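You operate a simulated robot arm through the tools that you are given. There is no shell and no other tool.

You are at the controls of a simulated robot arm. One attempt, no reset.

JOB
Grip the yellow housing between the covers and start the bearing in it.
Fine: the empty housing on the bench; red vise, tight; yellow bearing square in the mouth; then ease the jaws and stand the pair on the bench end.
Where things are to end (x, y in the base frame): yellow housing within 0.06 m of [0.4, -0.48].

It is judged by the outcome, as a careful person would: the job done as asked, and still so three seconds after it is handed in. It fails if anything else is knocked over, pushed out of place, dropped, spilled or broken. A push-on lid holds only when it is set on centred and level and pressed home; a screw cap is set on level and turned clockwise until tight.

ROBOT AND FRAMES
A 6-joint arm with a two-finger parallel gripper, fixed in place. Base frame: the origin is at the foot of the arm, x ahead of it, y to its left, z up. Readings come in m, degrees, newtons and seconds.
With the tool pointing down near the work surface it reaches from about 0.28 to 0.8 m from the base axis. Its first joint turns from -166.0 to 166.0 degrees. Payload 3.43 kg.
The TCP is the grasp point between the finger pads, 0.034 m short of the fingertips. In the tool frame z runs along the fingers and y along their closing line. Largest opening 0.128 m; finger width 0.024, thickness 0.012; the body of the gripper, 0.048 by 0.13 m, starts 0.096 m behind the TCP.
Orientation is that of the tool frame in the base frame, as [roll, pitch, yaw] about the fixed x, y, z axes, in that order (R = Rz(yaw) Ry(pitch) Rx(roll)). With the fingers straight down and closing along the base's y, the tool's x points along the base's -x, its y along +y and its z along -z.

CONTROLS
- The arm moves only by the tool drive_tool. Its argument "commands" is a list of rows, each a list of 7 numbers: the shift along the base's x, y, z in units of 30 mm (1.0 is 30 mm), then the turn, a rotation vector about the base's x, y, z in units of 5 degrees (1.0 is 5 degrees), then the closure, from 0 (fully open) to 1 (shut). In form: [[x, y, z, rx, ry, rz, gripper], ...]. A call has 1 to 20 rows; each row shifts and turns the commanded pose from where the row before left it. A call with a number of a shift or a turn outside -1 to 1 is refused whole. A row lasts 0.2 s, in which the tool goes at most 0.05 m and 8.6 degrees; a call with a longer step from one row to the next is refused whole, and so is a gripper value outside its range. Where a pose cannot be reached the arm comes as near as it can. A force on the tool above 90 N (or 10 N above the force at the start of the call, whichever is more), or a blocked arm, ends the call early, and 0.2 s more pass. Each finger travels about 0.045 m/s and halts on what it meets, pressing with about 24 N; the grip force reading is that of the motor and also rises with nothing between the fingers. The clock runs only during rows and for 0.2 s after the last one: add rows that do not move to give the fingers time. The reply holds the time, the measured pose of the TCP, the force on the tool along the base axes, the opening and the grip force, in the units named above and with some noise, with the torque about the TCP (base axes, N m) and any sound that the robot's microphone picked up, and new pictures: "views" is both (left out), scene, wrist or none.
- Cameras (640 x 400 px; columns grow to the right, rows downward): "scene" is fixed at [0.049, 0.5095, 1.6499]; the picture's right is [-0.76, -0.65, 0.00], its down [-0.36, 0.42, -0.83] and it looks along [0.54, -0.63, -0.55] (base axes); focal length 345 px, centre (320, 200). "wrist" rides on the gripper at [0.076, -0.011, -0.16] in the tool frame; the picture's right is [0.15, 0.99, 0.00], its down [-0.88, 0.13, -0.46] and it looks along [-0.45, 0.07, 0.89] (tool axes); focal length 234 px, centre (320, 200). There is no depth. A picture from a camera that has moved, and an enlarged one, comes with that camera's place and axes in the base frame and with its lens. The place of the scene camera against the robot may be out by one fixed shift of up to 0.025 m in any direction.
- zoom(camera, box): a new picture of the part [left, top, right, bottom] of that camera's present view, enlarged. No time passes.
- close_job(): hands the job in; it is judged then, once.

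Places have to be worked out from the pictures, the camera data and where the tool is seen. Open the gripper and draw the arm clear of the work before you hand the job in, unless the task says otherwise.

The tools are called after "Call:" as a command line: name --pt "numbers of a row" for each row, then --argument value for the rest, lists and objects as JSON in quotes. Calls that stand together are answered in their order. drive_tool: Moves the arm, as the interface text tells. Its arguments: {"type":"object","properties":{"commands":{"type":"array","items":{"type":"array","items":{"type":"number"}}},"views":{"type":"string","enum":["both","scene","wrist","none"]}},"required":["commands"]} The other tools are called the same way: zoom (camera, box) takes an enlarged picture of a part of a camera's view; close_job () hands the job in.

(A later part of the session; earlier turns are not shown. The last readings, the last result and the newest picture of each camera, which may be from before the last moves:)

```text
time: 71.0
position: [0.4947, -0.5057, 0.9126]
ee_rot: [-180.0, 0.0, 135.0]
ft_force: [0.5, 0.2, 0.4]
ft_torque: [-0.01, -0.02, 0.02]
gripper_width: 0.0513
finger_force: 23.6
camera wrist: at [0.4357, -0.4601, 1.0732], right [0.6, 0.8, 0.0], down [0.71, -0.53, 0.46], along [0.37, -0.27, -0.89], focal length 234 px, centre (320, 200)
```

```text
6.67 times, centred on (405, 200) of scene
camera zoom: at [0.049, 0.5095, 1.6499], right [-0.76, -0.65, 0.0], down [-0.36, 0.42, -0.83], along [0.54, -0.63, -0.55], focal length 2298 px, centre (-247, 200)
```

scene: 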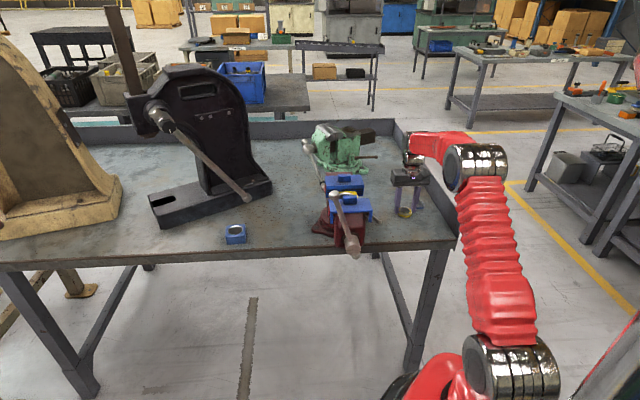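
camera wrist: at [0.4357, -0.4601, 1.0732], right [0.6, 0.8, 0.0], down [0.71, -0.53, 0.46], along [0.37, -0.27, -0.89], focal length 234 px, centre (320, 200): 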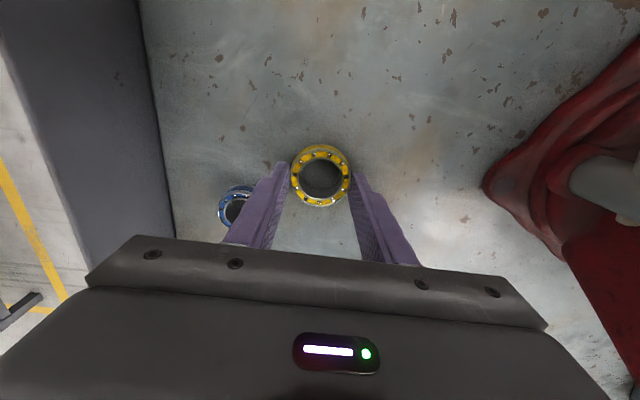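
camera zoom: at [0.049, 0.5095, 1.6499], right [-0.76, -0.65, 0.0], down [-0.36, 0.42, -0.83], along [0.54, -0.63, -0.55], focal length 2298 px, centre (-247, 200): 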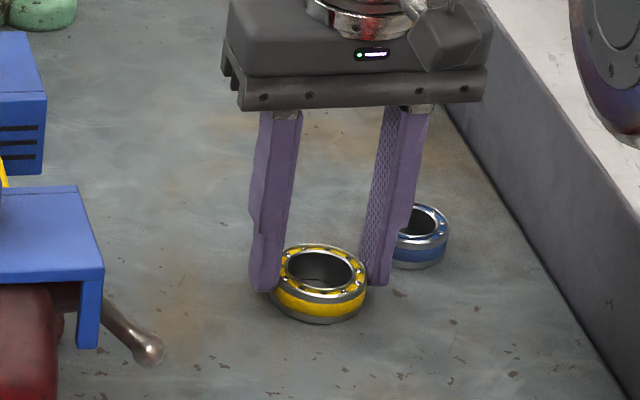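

The bearing is held by its upper half. I lift it well clear and carry it toward the vise at a height above the covers.

Call:
drive_tool --pt "0 0 0.4 0 0 0 0.75" --pt "0 0 0.8 0 0 0 0.75" --pt "0 0 1 0 0 0 0.75" --pt "0 0 1 0 0 0 0.75" --pt "0 0 1 0 0 0 0.75" --pt "0 0 1 0 0 0 0.75" --pt "0 0 1 0 0 0 0.75" --pt "0.38 0.94 0.5 0 0 0 0.75" --pt "0.38 0.94 0.4 0 0 0 0.75" --pt "0.38 0.94 0.4 0 0 0 0.75" --pt "0.38 0.94 0.3 0 0 0 0.75" --pt "0.38 0.94 0.2 0 0 0 0.75" --pt "0.38 0.94 0 0 0 0 0.75" --pt "0.38 0.94 0 0 0 0 0.75" --pt "0.38 0.94 0 0 0 0 0.75" --pt "0.38 0.94 0 0 0 0 0.75" --pt "0 0 0 0 0 0 0.75"

Call:
zoom --camera "wrist" --box '[220, 0, 420, 240]'

Call:
zoom --camera "scene" --box '[290, 130, 410, 270]'

```text
time: 74.6
position: [0.5993, -0.2496, 1.1515]
ee_rot: [-179.9, 0.1, 135.0]
ft_force: [0.2, -0.3, 1.9]
ft_torque: [-0.03, -0.06, 0.0]
gripper_width: 0.0513
finger_force: 23.7
camera wrist: at [0.5395, -0.2041, 1.3122], right [0.6, 0.8, 0.0], down [0.71, -0.53, 0.46], along [0.37, -0.27, -0.89], focal length 234 px, centre (320, 200)
```

scene: 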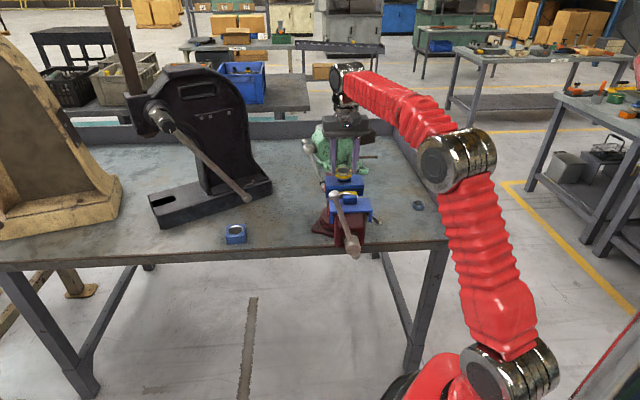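
wrist: 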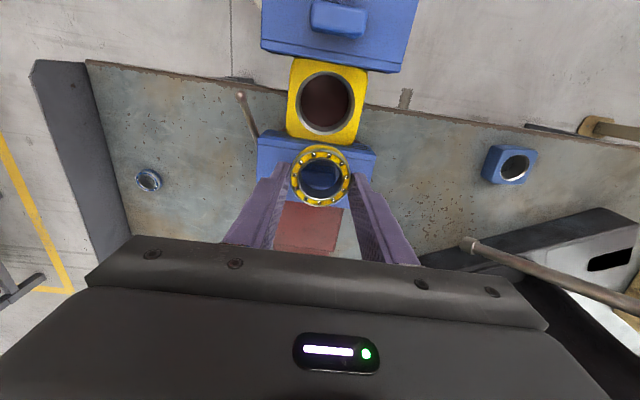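

```text
1.67 times, centred on (320, 120) of wrist
camera zoom: at [0.5395, -0.2041, 1.3122], right [0.6, 0.8, 0.0], down [0.71, -0.53, 0.46], along [0.37, -0.27, -0.89], focal length 390 px, centre (320, 333)
```

zoom: 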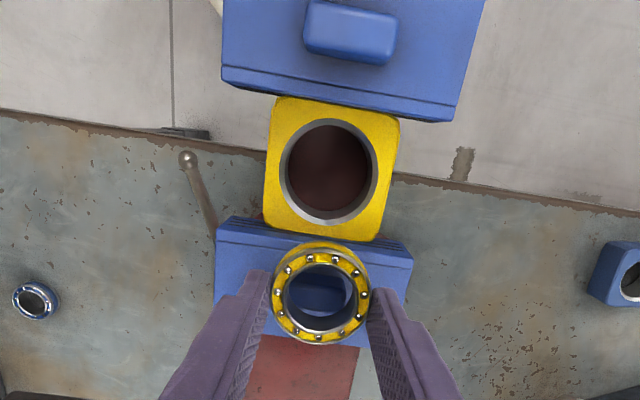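

```text
2.86 times, centred on (350, 200) of scene
camera zoom: at [0.049, 0.5095, 1.6499], right [-0.76, -0.65, 0.0], down [-0.36, 0.42, -0.83], along [0.54, -0.63, -0.55], focal length 985 px, centre (234, 200)
```

zoom: 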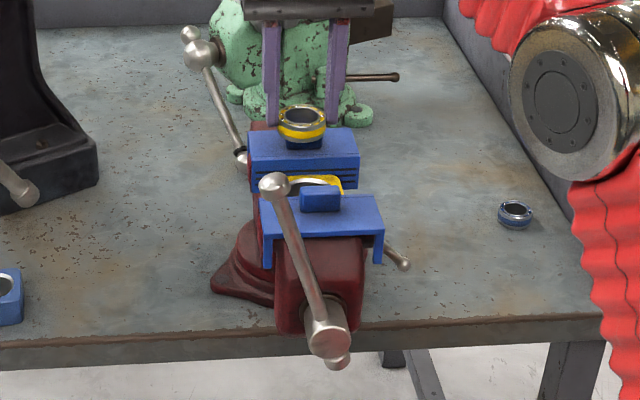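

The bearing hangs level, and I estimate the bore centre at (0.560,-0.2127). I move over it, keeping height above the rear tab.

Call:
drive_tool --pt "0 0 0.3 0 0 0 0.75" --pt "-0.66 0.62 0 0 0 0 0.75" --pt "-0.66 0.62 0 0 0 0 0.75" --pt "0 0 -0.3 0 0 0 0.75" --pt "0 0 -0.3 0 0 0 0.75" --pt "0 0 0 0 0 0 0.75"

Call:
zoom --camera "wrist" --box '[240, 60, 400, 240]'

Call:
zoom --camera "scene" --box '[310, 150, 390, 220]'

```text
time: 76.0
position: [0.5591, -0.2127, 1.1431]
ee_rot: [-179.9, 0.2, 135.0]
ft_force: [-0.2, 0.7, -1.3]
ft_torque: [-0.01, -0.03, 0.03]
gripper_width: 0.0514
finger_force: 24.1
camera wrist: at [0.4995, -0.1671, 1.3039], right [0.6, 0.8, 0.0], down [0.71, -0.53, 0.46], along [0.37, -0.27, -0.89], focal length 234 px, centre (320, 200)
```

scene: 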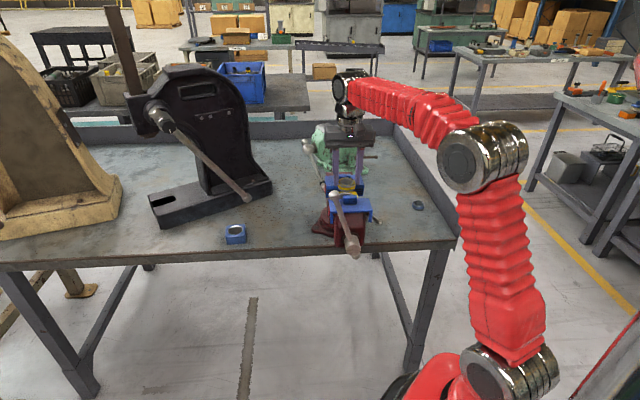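
wrist: 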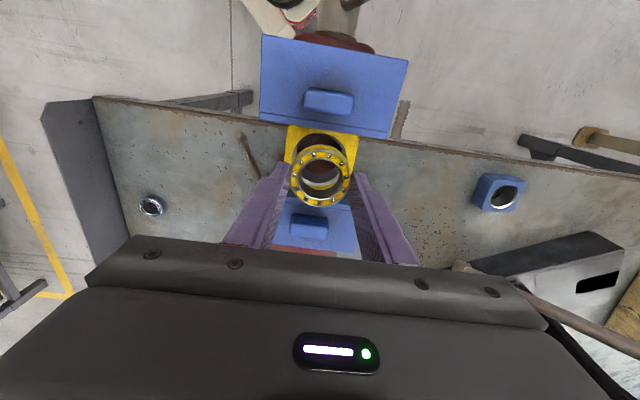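

```text
2.22 times, centred on (320, 150) of wrist
camera zoom: at [0.4995, -0.1671, 1.3039], right [0.6, 0.8, 0.0], down [0.71, -0.53, 0.46], along [0.37, -0.27, -0.89], focal length 520 px, centre (320, 311)
```

zoom: 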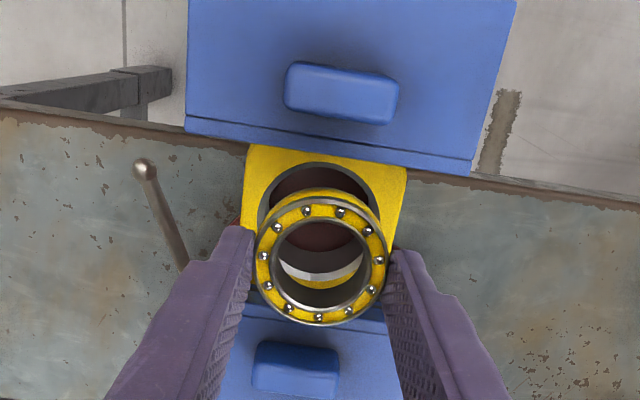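

```text
5.71 times, centred on (350, 185) of scene
camera zoom: at [0.049, 0.5095, 1.6499], right [-0.76, -0.65, 0.0], down [-0.36, 0.42, -0.83], along [0.54, -0.63, -0.55], focal length 1970 px, centre (149, 286)
```

zoom: 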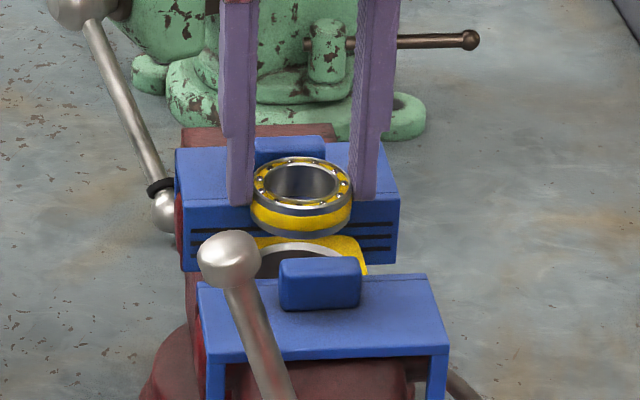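

Bearing axis and bore centre agree within about 1 mm in the same picture. I descend to just above the mouth.

Call:
drive_tool --pt "0 0 -0.4 0 0 0 0.75" --pt "0 0 -0.3 0 0 0 0.75" --pt "0 0 -0.2 0 0 0 0.75" --pt "0 0 0 0 0 0 0.75"

Call:
zoom --camera "wrist" --box '[240, 60, 400, 240]'

Call:
zoom --camera "scene" --box '[310, 160, 390, 220]'

```text
time: 77.0
position: [0.5597, -0.2126, 1.1133]
ee_rot: [-179.8, 0.1, 134.9]
ft_force: [0.2, -0.4, -1.8]
ft_torque: [0.02, 0.0, 0.0]
gripper_width: 0.0509
finger_force: 24.2
camera wrist: at [0.4991, -0.1668, 1.2758], right [0.6, 0.8, 0.0], down [0.71, -0.53, 0.46], along [0.37, -0.27, -0.89], focal length 234 px, centre (320, 200)
```

scene: 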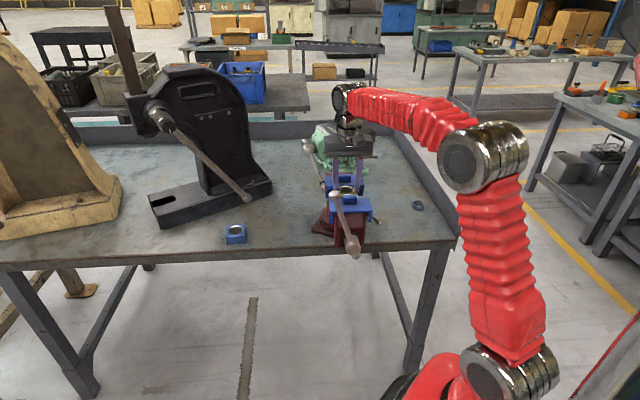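
wrist: 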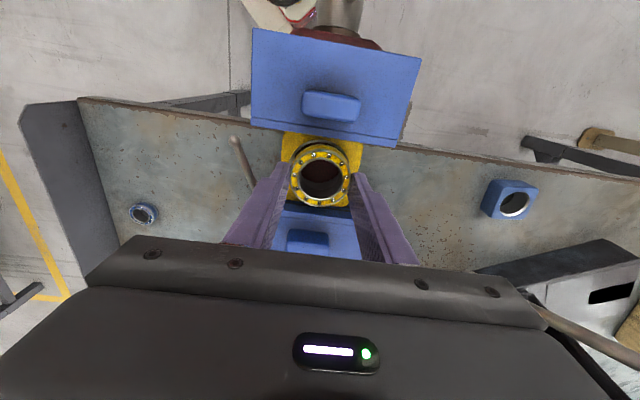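

```text
2.22 times, centred on (320, 150) of wrist
camera zoom: at [0.4991, -0.1668, 1.2758], right [0.6, 0.8, 0.0], down [0.71, -0.53, 0.46], along [0.37, -0.27, -0.89], focal length 520 px, centre (320, 311)
```

zoom: 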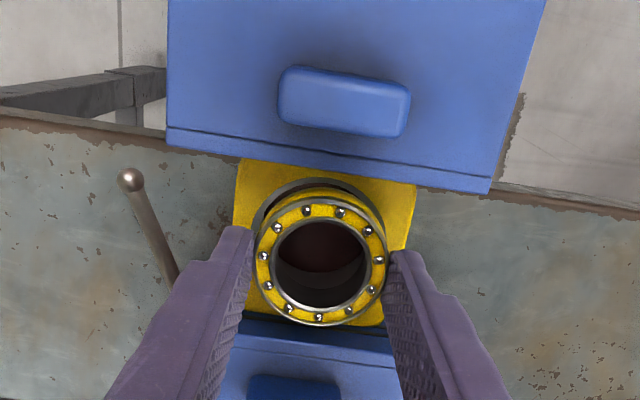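

```text
6.67 times, centred on (350, 190) of scene
camera zoom: at [0.049, 0.5095, 1.6499], right [-0.76, -0.65, 0.0], down [-0.36, 0.42, -0.83], along [0.54, -0.63, -0.55], focal length 2298 px, centre (120, 267)
```

zoom: 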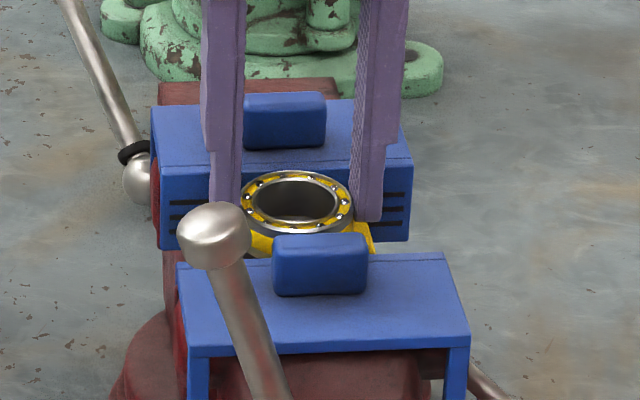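

Very close now. I zoom more tightly to check lateral alignment before entering.

Call:
zoom --camera "wrist" --box '[275, 125, 365, 215]'

Call:
zoom --camera "scene" --box '[325, 170, 375, 210]'

```text
4.44 times, centred on (320, 170) of wrist
camera zoom: at [0.4991, -0.1668, 1.2758], right [0.6, 0.8, 0.0], down [0.71, -0.53, 0.46], along [0.37, -0.27, -0.89], focal length 1041 px, centre (320, 333)
```

zoom: 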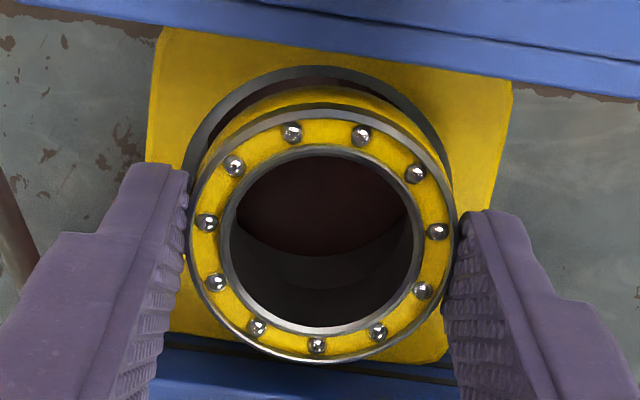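

```text
10.00 times, centred on (350, 190) of scene
camera zoom: at [0.049, 0.5095, 1.6499], right [-0.76, -0.65, 0.0], down [-0.36, 0.42, -0.83], along [0.54, -0.63, -0.55], focal length 3447 px, centre (20, 300)
```

zoom: 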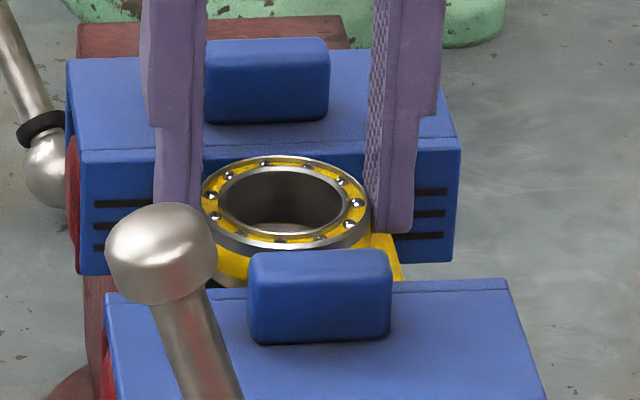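

Bearing is ~1 mm off toward +b/−a; I correct that and ease it down, watching for contact.

Call:
drive_tool --pt "0.007 -0.054 0 0 0 0 0.75" --pt "0 0 -0.1 0 0 0 0.75" --pt "0 0 -0.1 0 0 0 0.75" --pt "0 0 -0.07 0 0 0 0.75" --pt "0 0 0 0 0 0 0.75" --views "wrist"

Call:
zoom --camera "wrist" --box '[275, 125, 365, 215]'

```text
time: 78.2
position: [0.5593, -0.2142, 1.1076]
ee_rot: [-179.7, 0.1, 135.0]
ft_force: [-0.1, -0.3, -1.6]
ft_torque: [-0.04, -0.01, 0.0]
gripper_width: 0.0511
finger_force: 24.0
camera wrist: at [0.4996, -0.1687, 1.2686], right [0.6, 0.8, 0.0], down [0.72, -0.53, 0.46], along [0.37, -0.27, -0.89], focal length 234 px, centre (320, 200)
```

wrist: 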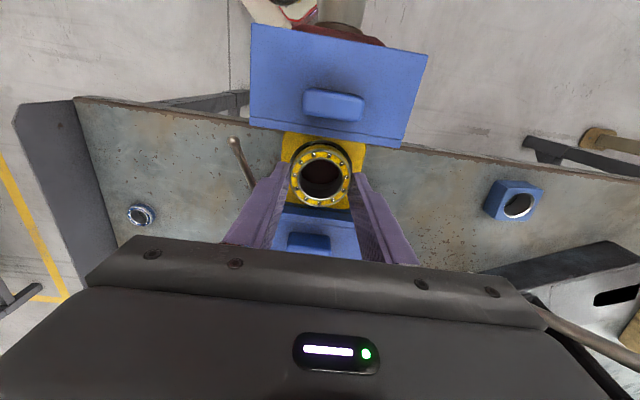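

```text
4.44 times, centred on (320, 170) of wrist
camera zoom: at [0.4996, -0.1687, 1.2686], right [0.6, 0.8, 0.0], down [0.72, -0.53, 0.46], along [0.37, -0.27, -0.89], focal length 1041 px, centre (320, 333)
```

zoom: 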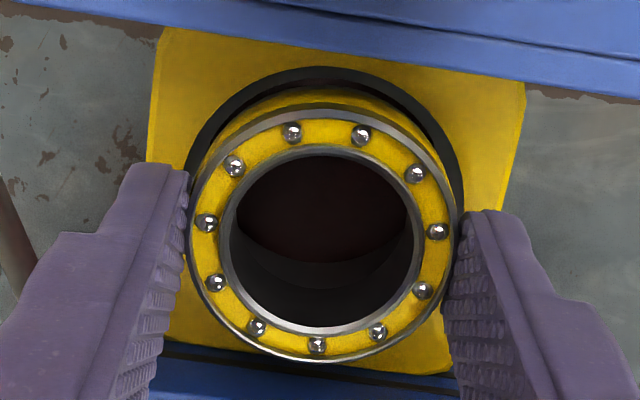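

Now symmetric. No contact yet; continue down in 2 mm steps.

Call:
drive_tool --pt "0 0 -0.07 0 0 0 0.75" --pt "0 0 -0.07 0 0 0 0.75" --pt "0 0 0 0 0 0 0.75" --views "wrist"

Call:
zoom --camera "wrist" --box '[275, 125, 365, 215]'

```text
time: 79.0
position: [0.5587, -0.2137, 1.1046]
ee_rot: [-179.9, 0.2, 135.0]
ft_force: [0.1, 2.6, 12.2]
ft_torque: [0.12, 0.01, -0.02]
gripper_width: 0.0513
finger_force: 24.1
camera wrist: at [0.4991, -0.1688, 1.2655], right [0.6, 0.8, 0.0], down [0.71, -0.53, 0.46], along [0.37, -0.27, -0.89], focal length 234 px, centre (320, 200)
```

wrist: 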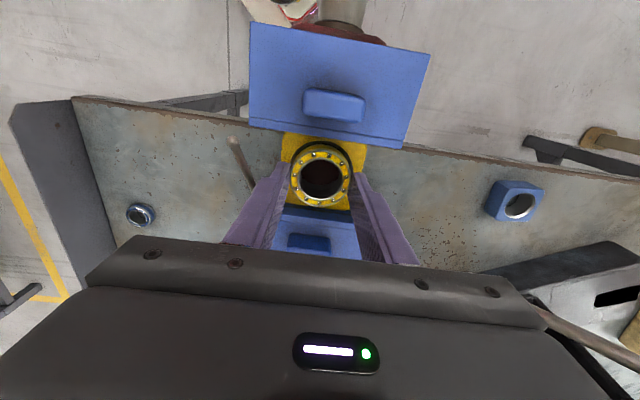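

```text
4.44 times, centred on (320, 170) of wrist
camera zoom: at [0.4991, -0.1688, 1.2655], right [0.6, 0.8, 0.0], down [0.71, -0.53, 0.46], along [0.37, -0.27, -0.89], focal length 1041 px, centre (320, 333)
```

zoom: 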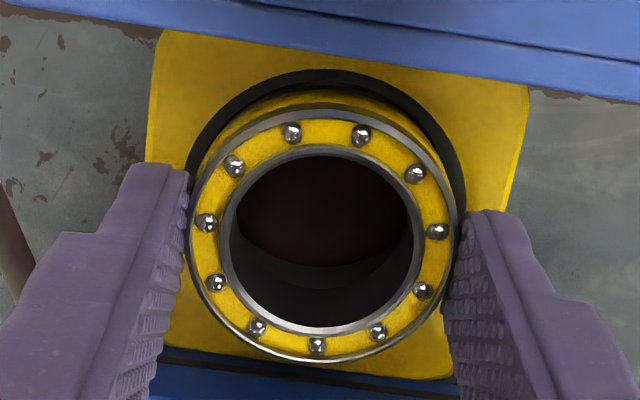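

Contact at z≈1.1046 with 12 N up and a small +y side force, which is consistent with the chamfer. I follow the side force slightly and press down gently.

Call:
drive_tool --pt "0 0.03 0 0 0 0 0.75" --pt "0 0 -0.07 0 0 0 0.75" --pt "0 0 0 0 0 0 0.75" --views "none"

```text
time: 79.8
position: [0.559, -0.2139, 1.1015]
ee_rot: [-179.8, 0.2, 134.9]
ft_force: [-4.1, -8.5, 18.2]
ft_torque: [-0.16, 0.13, -0.02]
gripper_width: 0.0513
finger_force: 24.1
```

It went 3 mm further; the side force now points back to −b, so I undo a little of the shift and keep pressing.

Call:
drive_tool --pt "-0.012 -0.025 0 0 0 0 0.75" --pt "0 0 -0.05 0 0 0 0.75" --pt "0 0 0 0 0 0 0.75" --views "wrist"

Call:
zoom --camera "wrist" --box '[275, 125, 365, 215]'

Call:
zoom --camera "scene" --box '[325, 170, 375, 210]'

```text
time: 80.6
position: [0.5593, -0.2133, 1.1003]
ee_rot: [-179.9, 0.1, 135.0]
ft_force: [-0.7, -3.9, 17.9]
ft_torque: [-0.1, 0.07, -0.09]
gripper_width: 0.0514
finger_force: 23.9
camera wrist: at [0.4989, -0.1685, 1.2615], right [0.6, 0.8, 0.0], down [0.71, -0.53, 0.46], along [0.37, -0.27, -0.89], focal length 234 px, centre (320, 200)
```

wrist: 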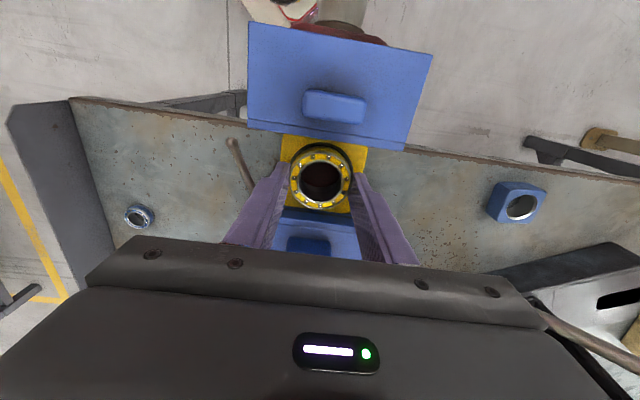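

```text
4.44 times, centred on (320, 170) of wrist
camera zoom: at [0.4989, -0.1685, 1.2615], right [0.6, 0.8, 0.0], down [0.71, -0.53, 0.46], along [0.37, -0.27, -0.89], focal length 1041 px, centre (320, 333)
```

zoom: 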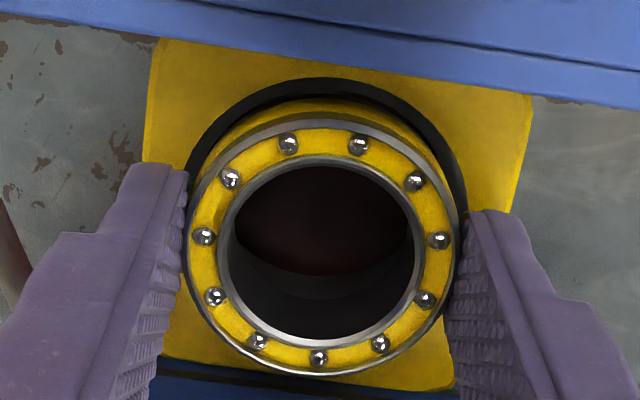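

```text
10.00 times, centred on (350, 190) of scene
camera zoom: at [0.049, 0.5095, 1.6499], right [-0.76, -0.65, 0.0], down [-0.36, 0.42, -0.83], along [0.54, -0.63, -0.55], focal length 3447 px, centre (20, 300)
```

zoom: 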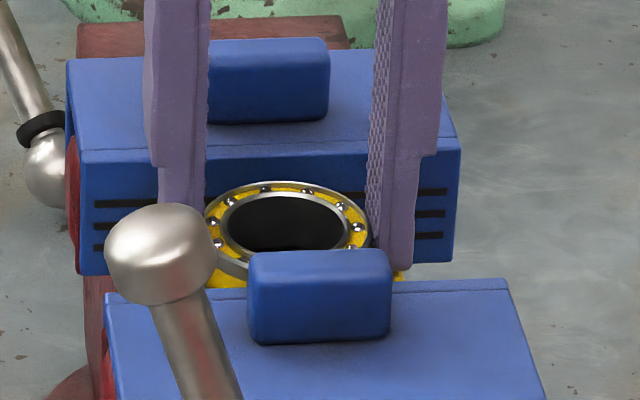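

The fingers are now slipping down along the bearing (it shifted in the grip), so it is resting in the mouth and needs pressing from above. I release it and lift slightly to check that it sits level and centred.

Call:
drive_tool --pt "0 0 0.03 0 0 0 0.7" --pt "0 0 0 0 0 0 0.55" --pt "0 0 0 0 0 0 0.47" --pt "0 0 0 0 0 0 0.47" --pt "0 0 0.4 0 0 0 0.47" --pt "0 0 0.7 0 0 0 0.47" --pt "0 0 0.7 0 0 0 0.47" --pt "0 0 0 0 0 0 0.47"

Call:
zoom --camera "wrist" --box '[265, 95, 375, 195]'

Call:
zoom --camera "scene" --box '[325, 170, 375, 210]'

```text
time: 82.4
position: [0.5587, -0.2145, 1.1539]
ee_rot: [-179.9, 0.1, 135.0]
ft_force: [-0.4, -0.8, 0.9]
ft_torque: [-0.01, 0.01, 0.02]
gripper_width: 0.0677
finger_force: 0.0
camera wrist: at [0.4992, -0.1693, 1.316], right [0.6, 0.8, 0.0], down [0.72, -0.53, 0.46], along [0.37, -0.27, -0.89], focal length 234 px, centre (320, 200)
```

scene: 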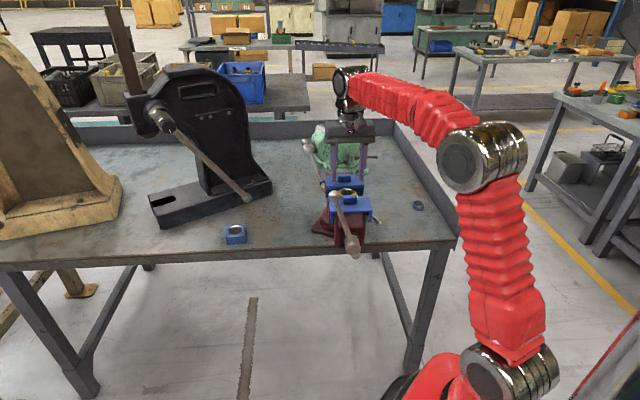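
wrist: 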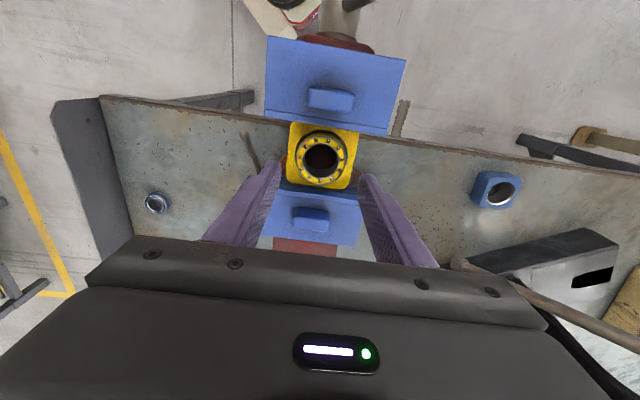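

```text
4.00 times, centred on (320, 145) of wrist
camera zoom: at [0.4992, -0.1693, 1.316], right [0.6, 0.8, 0.0], down [0.72, -0.53, 0.46], along [0.37, -0.27, -0.89], focal length 937 px, centre (320, 420)
```

zoom: 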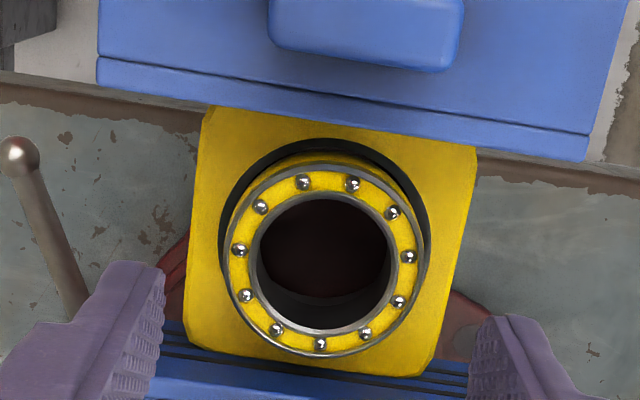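

```text
10.00 times, centred on (350, 190) of scene
camera zoom: at [0.049, 0.5095, 1.6499], right [-0.76, -0.65, 0.0], down [-0.36, 0.42, -0.83], along [0.54, -0.63, -0.55], focal length 3447 px, centre (20, 300)
```

zoom: 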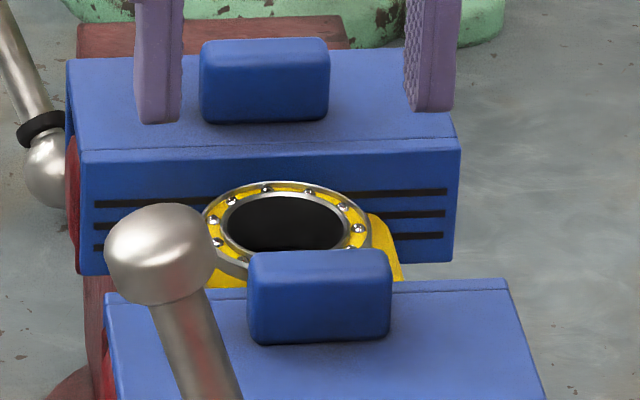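

The bearing sits level in the mouth. I set the fingers to ~0.033 m so that both tips rest on the ring, and press it straight down from above.

Call:
drive_tool --pt "0.04 -0.02 0 0 0 0 0.6" --pt "0 0 0 0 0 0 0.742" --pt "0 0 0 0 0 0 0.742" --pt "0 0 -0.5 0 0 0 0.742" --pt "0 0 -0.5 0 0 0 0.742" --pt "0 0 0 0 0 0 0.742"

Call:
zoom --camera "wrist" --box '[265, 105, 375, 215]'

Call:
zoom --camera "scene" --box '[325, 165, 375, 205]'

```text
time: 83.8
position: [0.5584, -0.2138, 1.1235]
ee_rot: [-179.9, 0.0, 135.0]
ft_force: [-0.5, -0.4, 0.0]
ft_torque: [-0.01, 0.0, -0.02]
gripper_width: 0.033
finger_force: 0.1
camera wrist: at [0.4996, -0.1694, 1.285], right [0.6, 0.8, 0.0], down [0.71, -0.53, 0.46], along [0.37, -0.27, -0.89], focal length 234 px, centre (320, 200)
```

scene: 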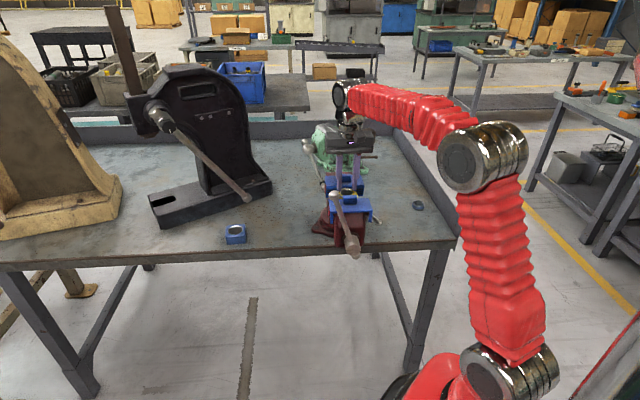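
wrist: 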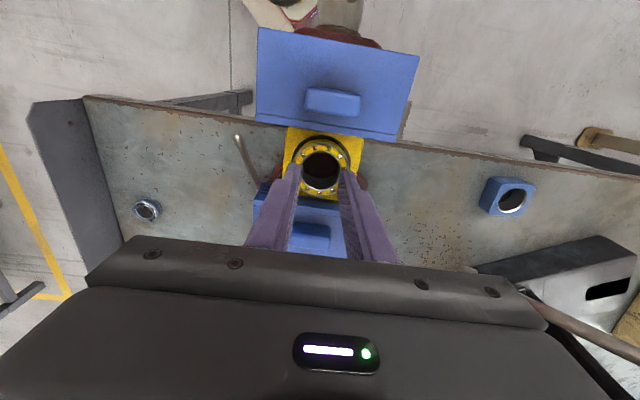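

```text
3.64 times, centred on (320, 160) of wrist
camera zoom: at [0.4996, -0.1694, 1.285], right [0.6, 0.8, 0.0], down [0.71, -0.53, 0.46], along [0.37, -0.27, -0.89], focal length 852 px, centre (320, 346)
```

zoom: 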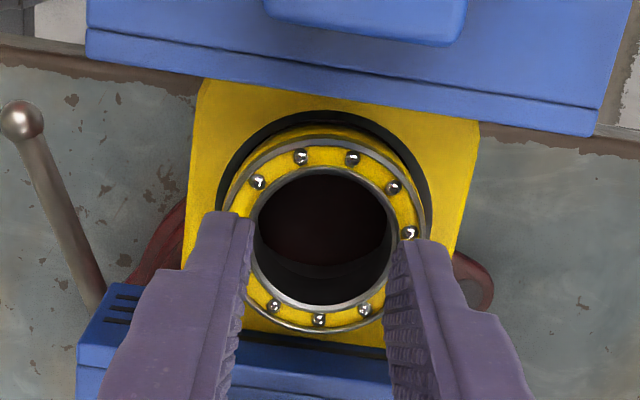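

```text
10.00 times, centred on (350, 185) of scene
camera zoom: at [0.049, 0.5095, 1.6499], right [-0.76, -0.65, 0.0], down [-0.36, 0.42, -0.83], along [0.54, -0.63, -0.55], focal length 3447 px, centre (20, 350)
```

zoom: 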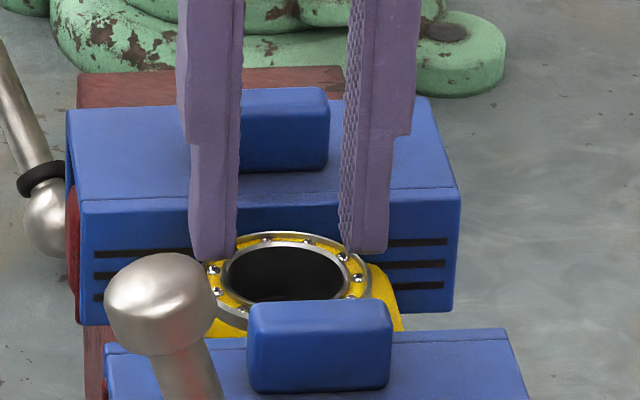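

Tips are over the ring on both sides. Pressing down in small steps.

Call:
drive_tool --pt "0.02 -0.01 -0.15 0 0 0 0.742" --pt "0 0 -0.15 0 0 0 0.742" --pt "0 0 -0.1 0 0 0 0.742" --pt "0 0 0 0 0 0 0.742" --views "none"

```text
time: 84.8
position: [0.5602, -0.2142, 1.1164]
ee_rot: [-180.0, 0.5, 135.0]
ft_force: [-3.3, -0.4, 41.3]
ft_torque: [0.07, 0.23, 0.0]
gripper_width: 0.0331
finger_force: 0.1
```

41 N of contact and well centred. I press further in 1–2 mm command steps.

Call:
drive_tool --pt "0 0 -0.05 0 0 0 0.742" --pt "0 0 -0.05 0 0 0 0.742" --pt "0 0 0 0 0 0 0.742" --views "wrist"

Call:
zoom --camera "wrist" --box '[265, 105, 375, 215]'

Call:
zoom --camera "scene" --box '[325, 165, 375, 205]'

```text
time: 85.6
position: [0.5606, -0.215, 1.1138]
ee_rot: [179.9, 0.6, 135.0]
ft_force: [-2.3, -5.5, 55.5]
ft_torque: [-0.13, 0.22, 0.03]
gripper_width: 0.0329
finger_force: 0.1
camera wrist: at [0.499, -0.1689, 1.275], right [0.6, 0.8, 0.0], down [0.71, -0.53, 0.47], along [0.37, -0.28, -0.89], focal length 234 px, centre (320, 200)
```

wrist: 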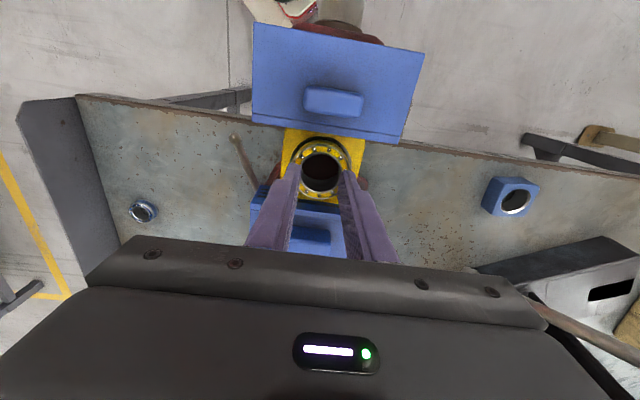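

```text
3.64 times, centred on (320, 160) of wrist
camera zoom: at [0.499, -0.1689, 1.275], right [0.6, 0.8, 0.0], down [0.71, -0.53, 0.47], along [0.37, -0.28, -0.89], focal length 852 px, centre (320, 346)
```

zoom: 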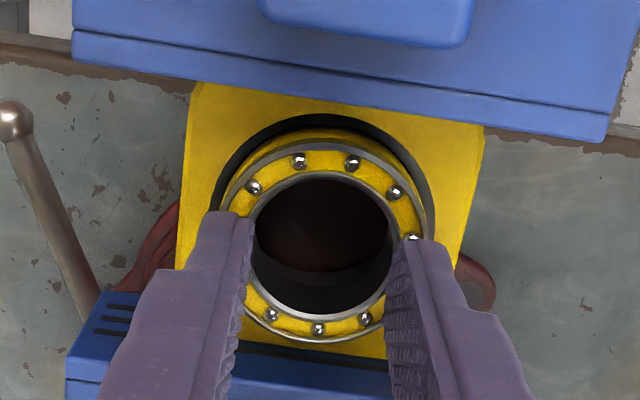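

```text
10.00 times, centred on (350, 185) of scene
camera zoom: at [0.049, 0.5095, 1.6499], right [-0.76, -0.65, 0.0], down [-0.36, 0.42, -0.83], along [0.54, -0.63, -0.55], focal length 3447 px, centre (20, 350)
```

zoom: 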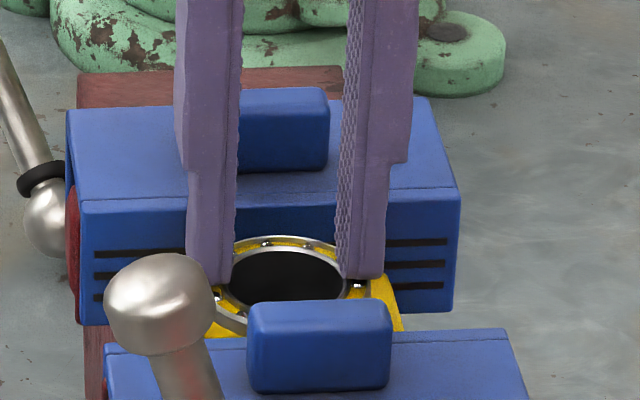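

The ring is going in (2.6 mm for ~55 N). I press a bit more.

Call:
drive_tool --pt "0 0 -0.05 0 0 0 0.742" --pt "0 0 -0.05 0 0 0 0.742" --pt "0 0 0 0 0 0 0.742" --views "none"

```text
time: 86.4
position: [0.5597, -0.2153, 1.1131]
ee_rot: [179.9, 0.7, 135.0]
ft_force: [-2.3, -1.4, 60.2]
ft_torque: [0.07, 0.17, 0.06]
gripper_width: 0.0329
finger_force: 0.0
```

60 N with slow progress. I increase the push a little, staying under the 90 N limit.

Call:
drive_tool --pt "0 0 -0.06 0 0 0 0.742" --pt "0 0 -0.06 0 0 0 0.742" --pt "0 0 -0.04 0 0 0 0.742" --pt "0 0 0 0 0 0 0.742" --pt "0 0 0 0 0 0 0.742" --views "wrist"

Call:
zoom --camera "scene" --box '[325, 165, 375, 205]'

Call:
zoom --camera "wrist" --box '[265, 105, 375, 215]'

```text
time: 87.6
position: [0.5607, -0.2148, 1.1107]
ee_rot: [179.8, 0.9, 135.1]
ft_force: [-7.6, 4.2, 71.6]
ft_torque: [0.3, 0.43, 0.07]
gripper_width: 0.0331
finger_force: 0.1
camera wrist: at [0.4982, -0.1687, 1.2699], right [0.6, 0.8, 0.0], down [0.71, -0.53, 0.47], along [0.38, -0.28, -0.88], focal length 234 px, centre (320, 200)
```

wrist: 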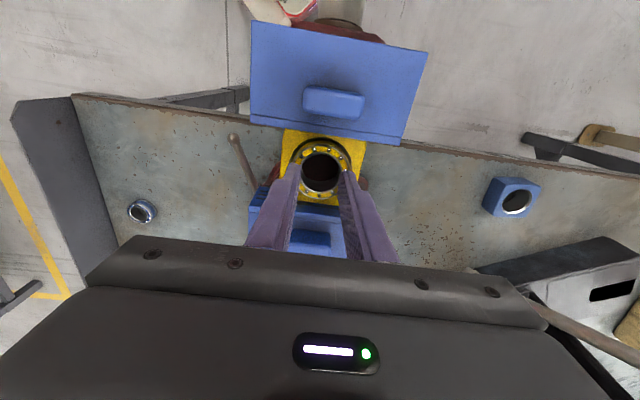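

```text
10.00 times, centred on (350, 185) of scene
camera zoom: at [0.049, 0.5095, 1.6499], right [-0.76, -0.65, 0.0], down [-0.36, 0.42, -0.83], along [0.54, -0.63, -0.55], focal length 3447 px, centre (20, 350)
```

zoom: 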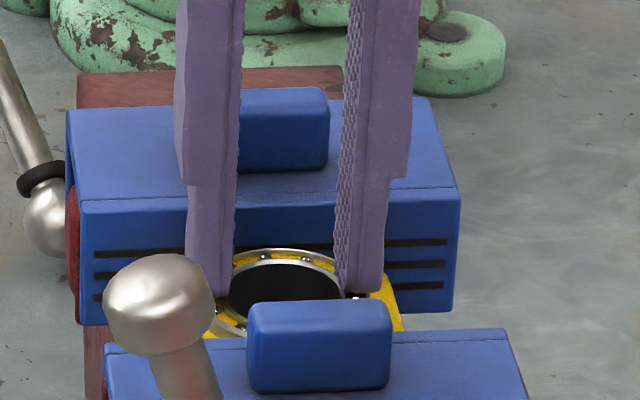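

```text
3.64 times, centred on (320, 160) of wrist
camera zoom: at [0.4982, -0.1687, 1.2699], right [0.6, 0.8, 0.0], down [0.71, -0.53, 0.47], along [0.38, -0.28, -0.88], focal length 852 px, centre (320, 346)
```

zoom: 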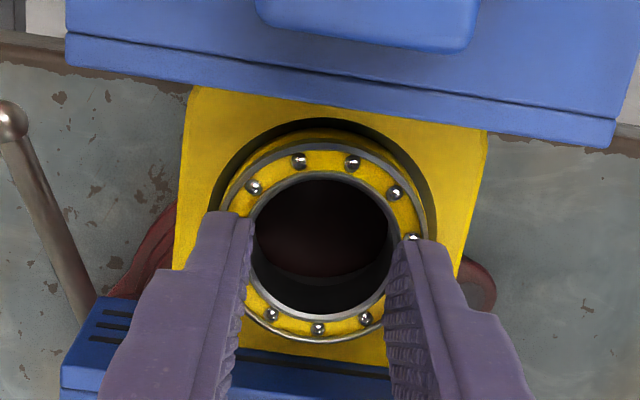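

It's now about 6 mm in, entering evenly with 72 N. One more press, then I check squareness.

Call:
drive_tool --pt "0 0 -0.07 0 0 0 0.742" --pt "0 0 -0.07 0 0 0 0.742" --pt "0 0 -0.05 0 0 0 0.742" --pt "0 0 0 0 0 0 0.742" --pt "0 0 0 0 0 0 0.742" --views "none"

Call:
zoom --camera "scene" --box '[325, 165, 375, 205]'

```text
time: 88.8
position: [0.5595, -0.2147, 1.1072]
ee_rot: [179.6, 1.1, 135.0]
ft_force: [-10.0, 8.7, 83.7]
ft_torque: [0.55, 0.62, 0.0]
gripper_width: 0.0333
finger_force: 0.2
```

```text
10.00 times, centred on (350, 185) of scene
camera zoom: at [0.049, 0.5095, 1.6499], right [-0.76, -0.65, 0.0], down [-0.36, 0.42, -0.83], along [0.54, -0.63, -0.55], focal length 3447 px, centre (20, 350)
```

zoom: 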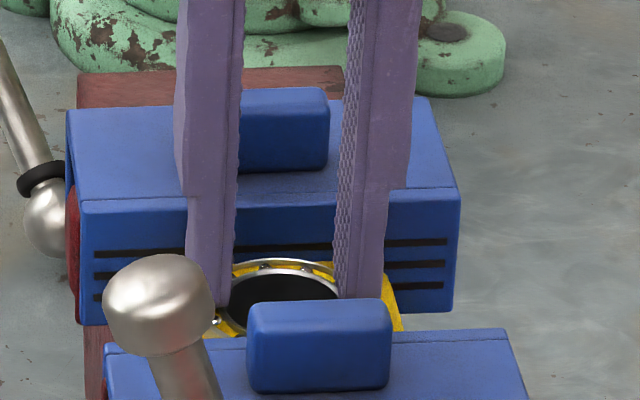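

About 9 mm in at 84 N. I unload and lift clear to inspect.

Call:
drive_tool --pt "0 0 0.2 0 0 0 0.742" --pt "0 0 0.3 0 0 0 0.742" --pt "0 0 0.7 0 0 0 0.742" --pt "0 0 0.8 0 0 0 0.6" --pt "0 0 0.5 0 0 0 0.47" --pt "0 0 0 0 0 0 0.4"

Call:
zoom --camera "wrist" --box '[275, 95, 375, 195]'

Call:
zoom --camera "scene" --box '[325, 165, 375, 205]'

```text
time: 90.2
position: [0.5609, -0.2153, 1.1692]
ee_rot: [-179.8, 0.1, 135.0]
ft_force: [-0.3, 0.8, 0.2]
ft_torque: [-0.05, 0.04, 0.01]
gripper_width: 0.0766
finger_force: 0.1
camera wrist: at [0.5014, -0.1699, 1.3316], right [0.6, 0.8, 0.0], down [0.72, -0.53, 0.46], along [0.36, -0.27, -0.89], focal length 234 px, centre (320, 200)
```

scene: 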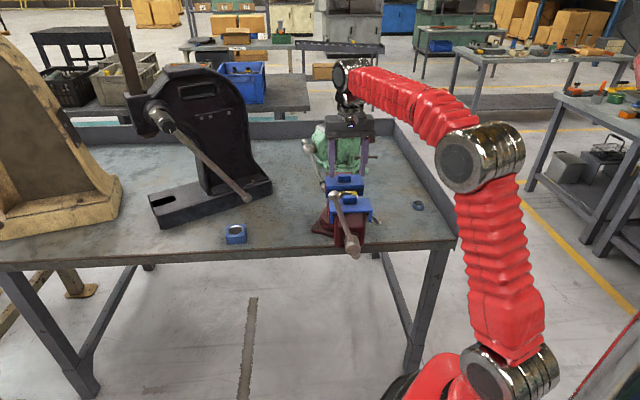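
wrist: 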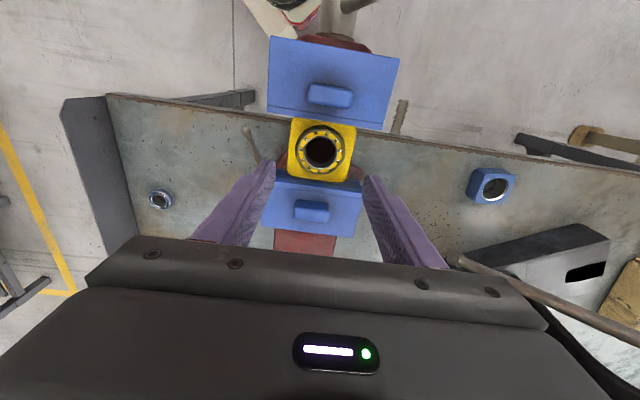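

```text
4.00 times, centred on (325, 145) of wrist
camera zoom: at [0.5014, -0.1699, 1.3316], right [0.6, 0.8, 0.0], down [0.72, -0.53, 0.46], along [0.36, -0.27, -0.89], focal length 937 px, centre (300, 420)
```

zoom: 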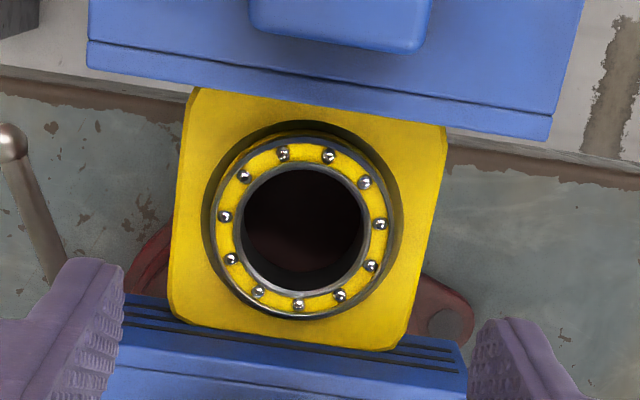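

```text
10.00 times, centred on (350, 185) of scene
camera zoom: at [0.049, 0.5095, 1.6499], right [-0.76, -0.65, 0.0], down [-0.36, 0.42, -0.83], along [0.54, -0.63, -0.55], focal length 3447 px, centre (20, 350)
```

zoom: 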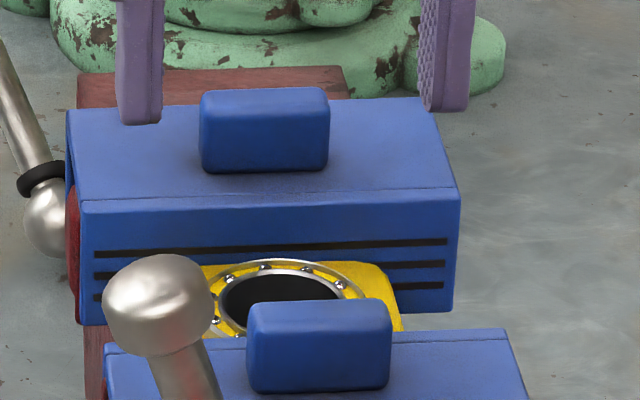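

The bearing is nearly flush, concentric and square in the mouth. Now I ease the jaws: close the fingers, go over to the handle, and place the peg on the clockwise (right) side of the bar to push it counter-clockwise.

Call:
drive_tool --pt "0 0 1 0 0 0 0.6" --pt "0 0 1 0 0 0 0.8" --pt "0 0 0.8 0 0 0 1" --pt "-0.7 0.66 0 0 0 0 1" --pt "-0.7 0.66 0 0 0 0 1" --pt "-0.7 0.66 0 0 0 0 1" --pt "-0.7 0.66 0 0 0 0 1" --pt "-0.7 0.65 0 0 0 0 1" --pt "0 0 -0.8 0 0 0 1" --pt "0 0 -0.5 0 0 0 1" --pt "0 0 0 0 0 0 1"

Call:
zoom --camera "wrist" --box '[220, 40, 460, 240]'

Call:
zoom --camera "scene" --box '[290, 140, 410, 280]'

```text
time: 92.6
position: [0.4548, -0.1164, 1.2158]
ee_rot: [-179.9, 0.2, 135.0]
ft_force: [0.3, -0.2, 0.3]
ft_torque: [0.0, 0.02, -0.03]
gripper_width: 0.0002
finger_force: 23.2
camera wrist: at [0.3956, -0.0705, 1.3774], right [0.6, 0.8, 0.0], down [0.71, -0.53, 0.46], along [0.37, -0.27, -0.89], focal length 234 px, centre (320, 200)
```

scene: 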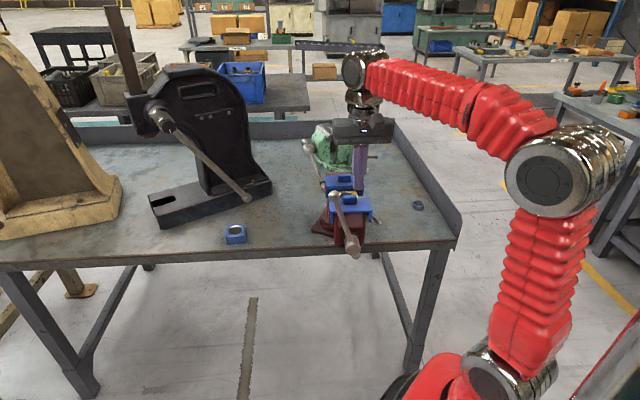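
wrist: 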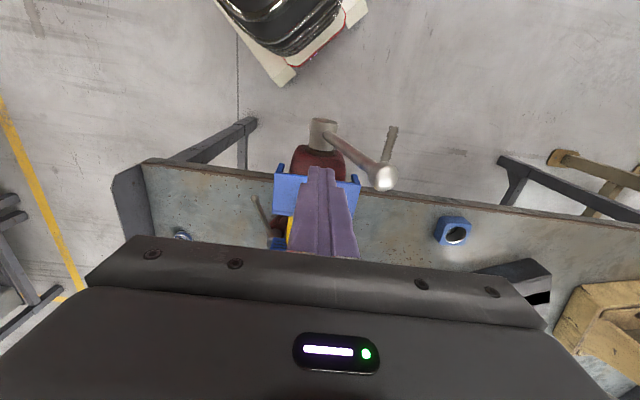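

```text
2.00 times, centred on (340, 140) of wrist
camera zoom: at [0.3956, -0.0705, 1.3774], right [0.6, 0.8, 0.0], down [0.71, -0.53, 0.46], along [0.37, -0.27, -0.89], focal length 468 px, centre (280, 320)
```

zoom: 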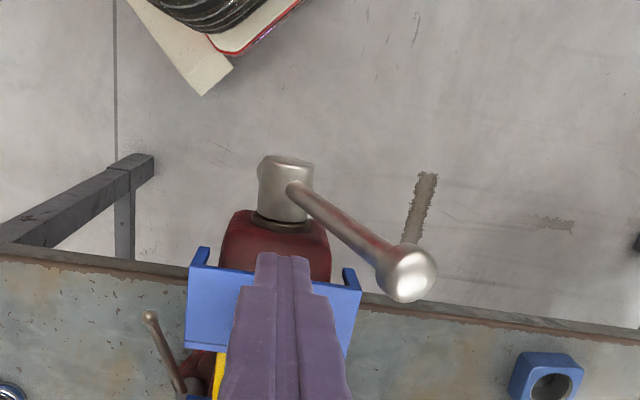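

```text
2.86 times, centred on (350, 210) of scene
camera zoom: at [0.049, 0.5095, 1.6499], right [-0.76, -0.65, 0.0], down [-0.36, 0.42, -0.83], along [0.54, -0.63, -0.55], focal length 985 px, centre (234, 171)
```

zoom: 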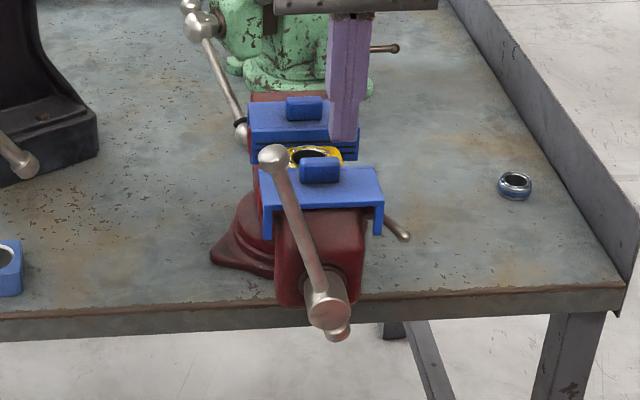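

The ball is at (a 0.403, b 0.303), so the bar leans ~19° to the left. I lower the peg on its right side and push it counter-clockwise.

Call:
drive_tool --pt "0 0 -0.8 0 0 0 1" --pt "0 0 -0.75 0 0 0 1" --pt "0.266 0.266 -0.04 0 0 0 1" --pt "0.266 0.266 -0.043 0 0 0 1" --pt "0.255 0.255 -0.108 0 0 0 1" --pt "0.255 0.255 -0.108 0 0 0 1" --pt "0.24 0.24 -0.168 0 0 0 1" --pt "0.24 0.24 -0.168 0 0 0 1"

Call:
zoom --camera "scene" --box '[290, 140, 410, 280]'

```text
time: 94.4
position: [0.501, -0.071, 1.1512]
ee_rot: [-179.9, 0.2, 134.9]
ft_force: [-10.1, -16.1, 2.3]
ft_torque: [-0.54, 0.33, 0.01]
gripper_width: 0.0
finger_force: 24.0
camera wrist: at [0.4412, -0.0255, 1.3117], right [0.6, 0.8, 0.0], down [0.71, -0.53, 0.46], along [0.37, -0.28, -0.89], focal length 234 px, centre (320, 200)
```

scene: 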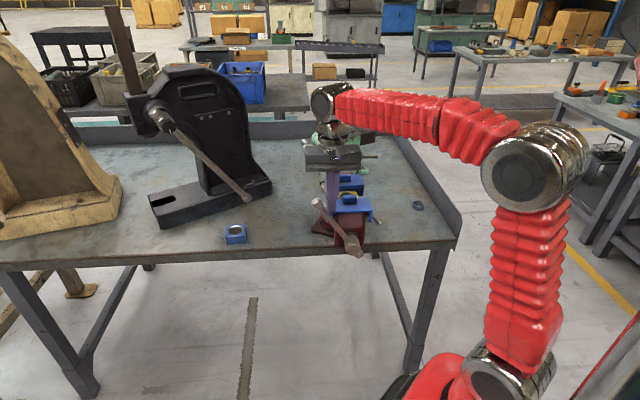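
wrist: 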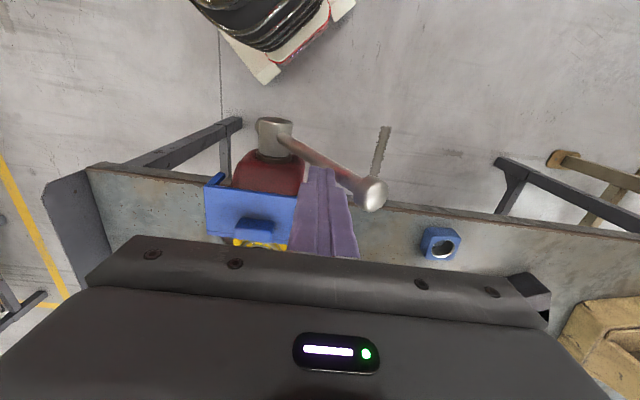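

```text
2.86 times, centred on (350, 210) of scene
camera zoom: at [0.049, 0.5095, 1.6499], right [-0.76, -0.65, 0.0], down [-0.36, 0.42, -0.83], along [0.54, -0.63, -0.55], focal length 985 px, centre (234, 171)
```

zoom: 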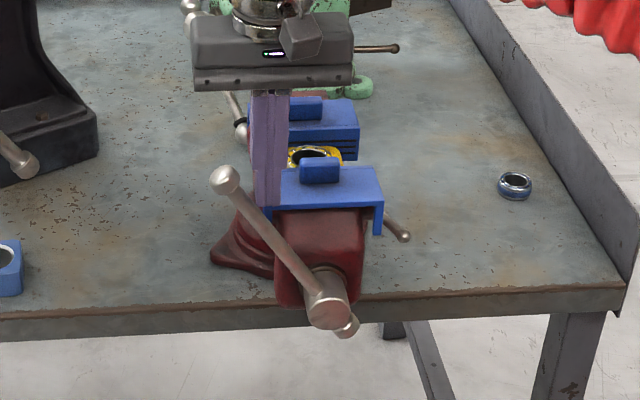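

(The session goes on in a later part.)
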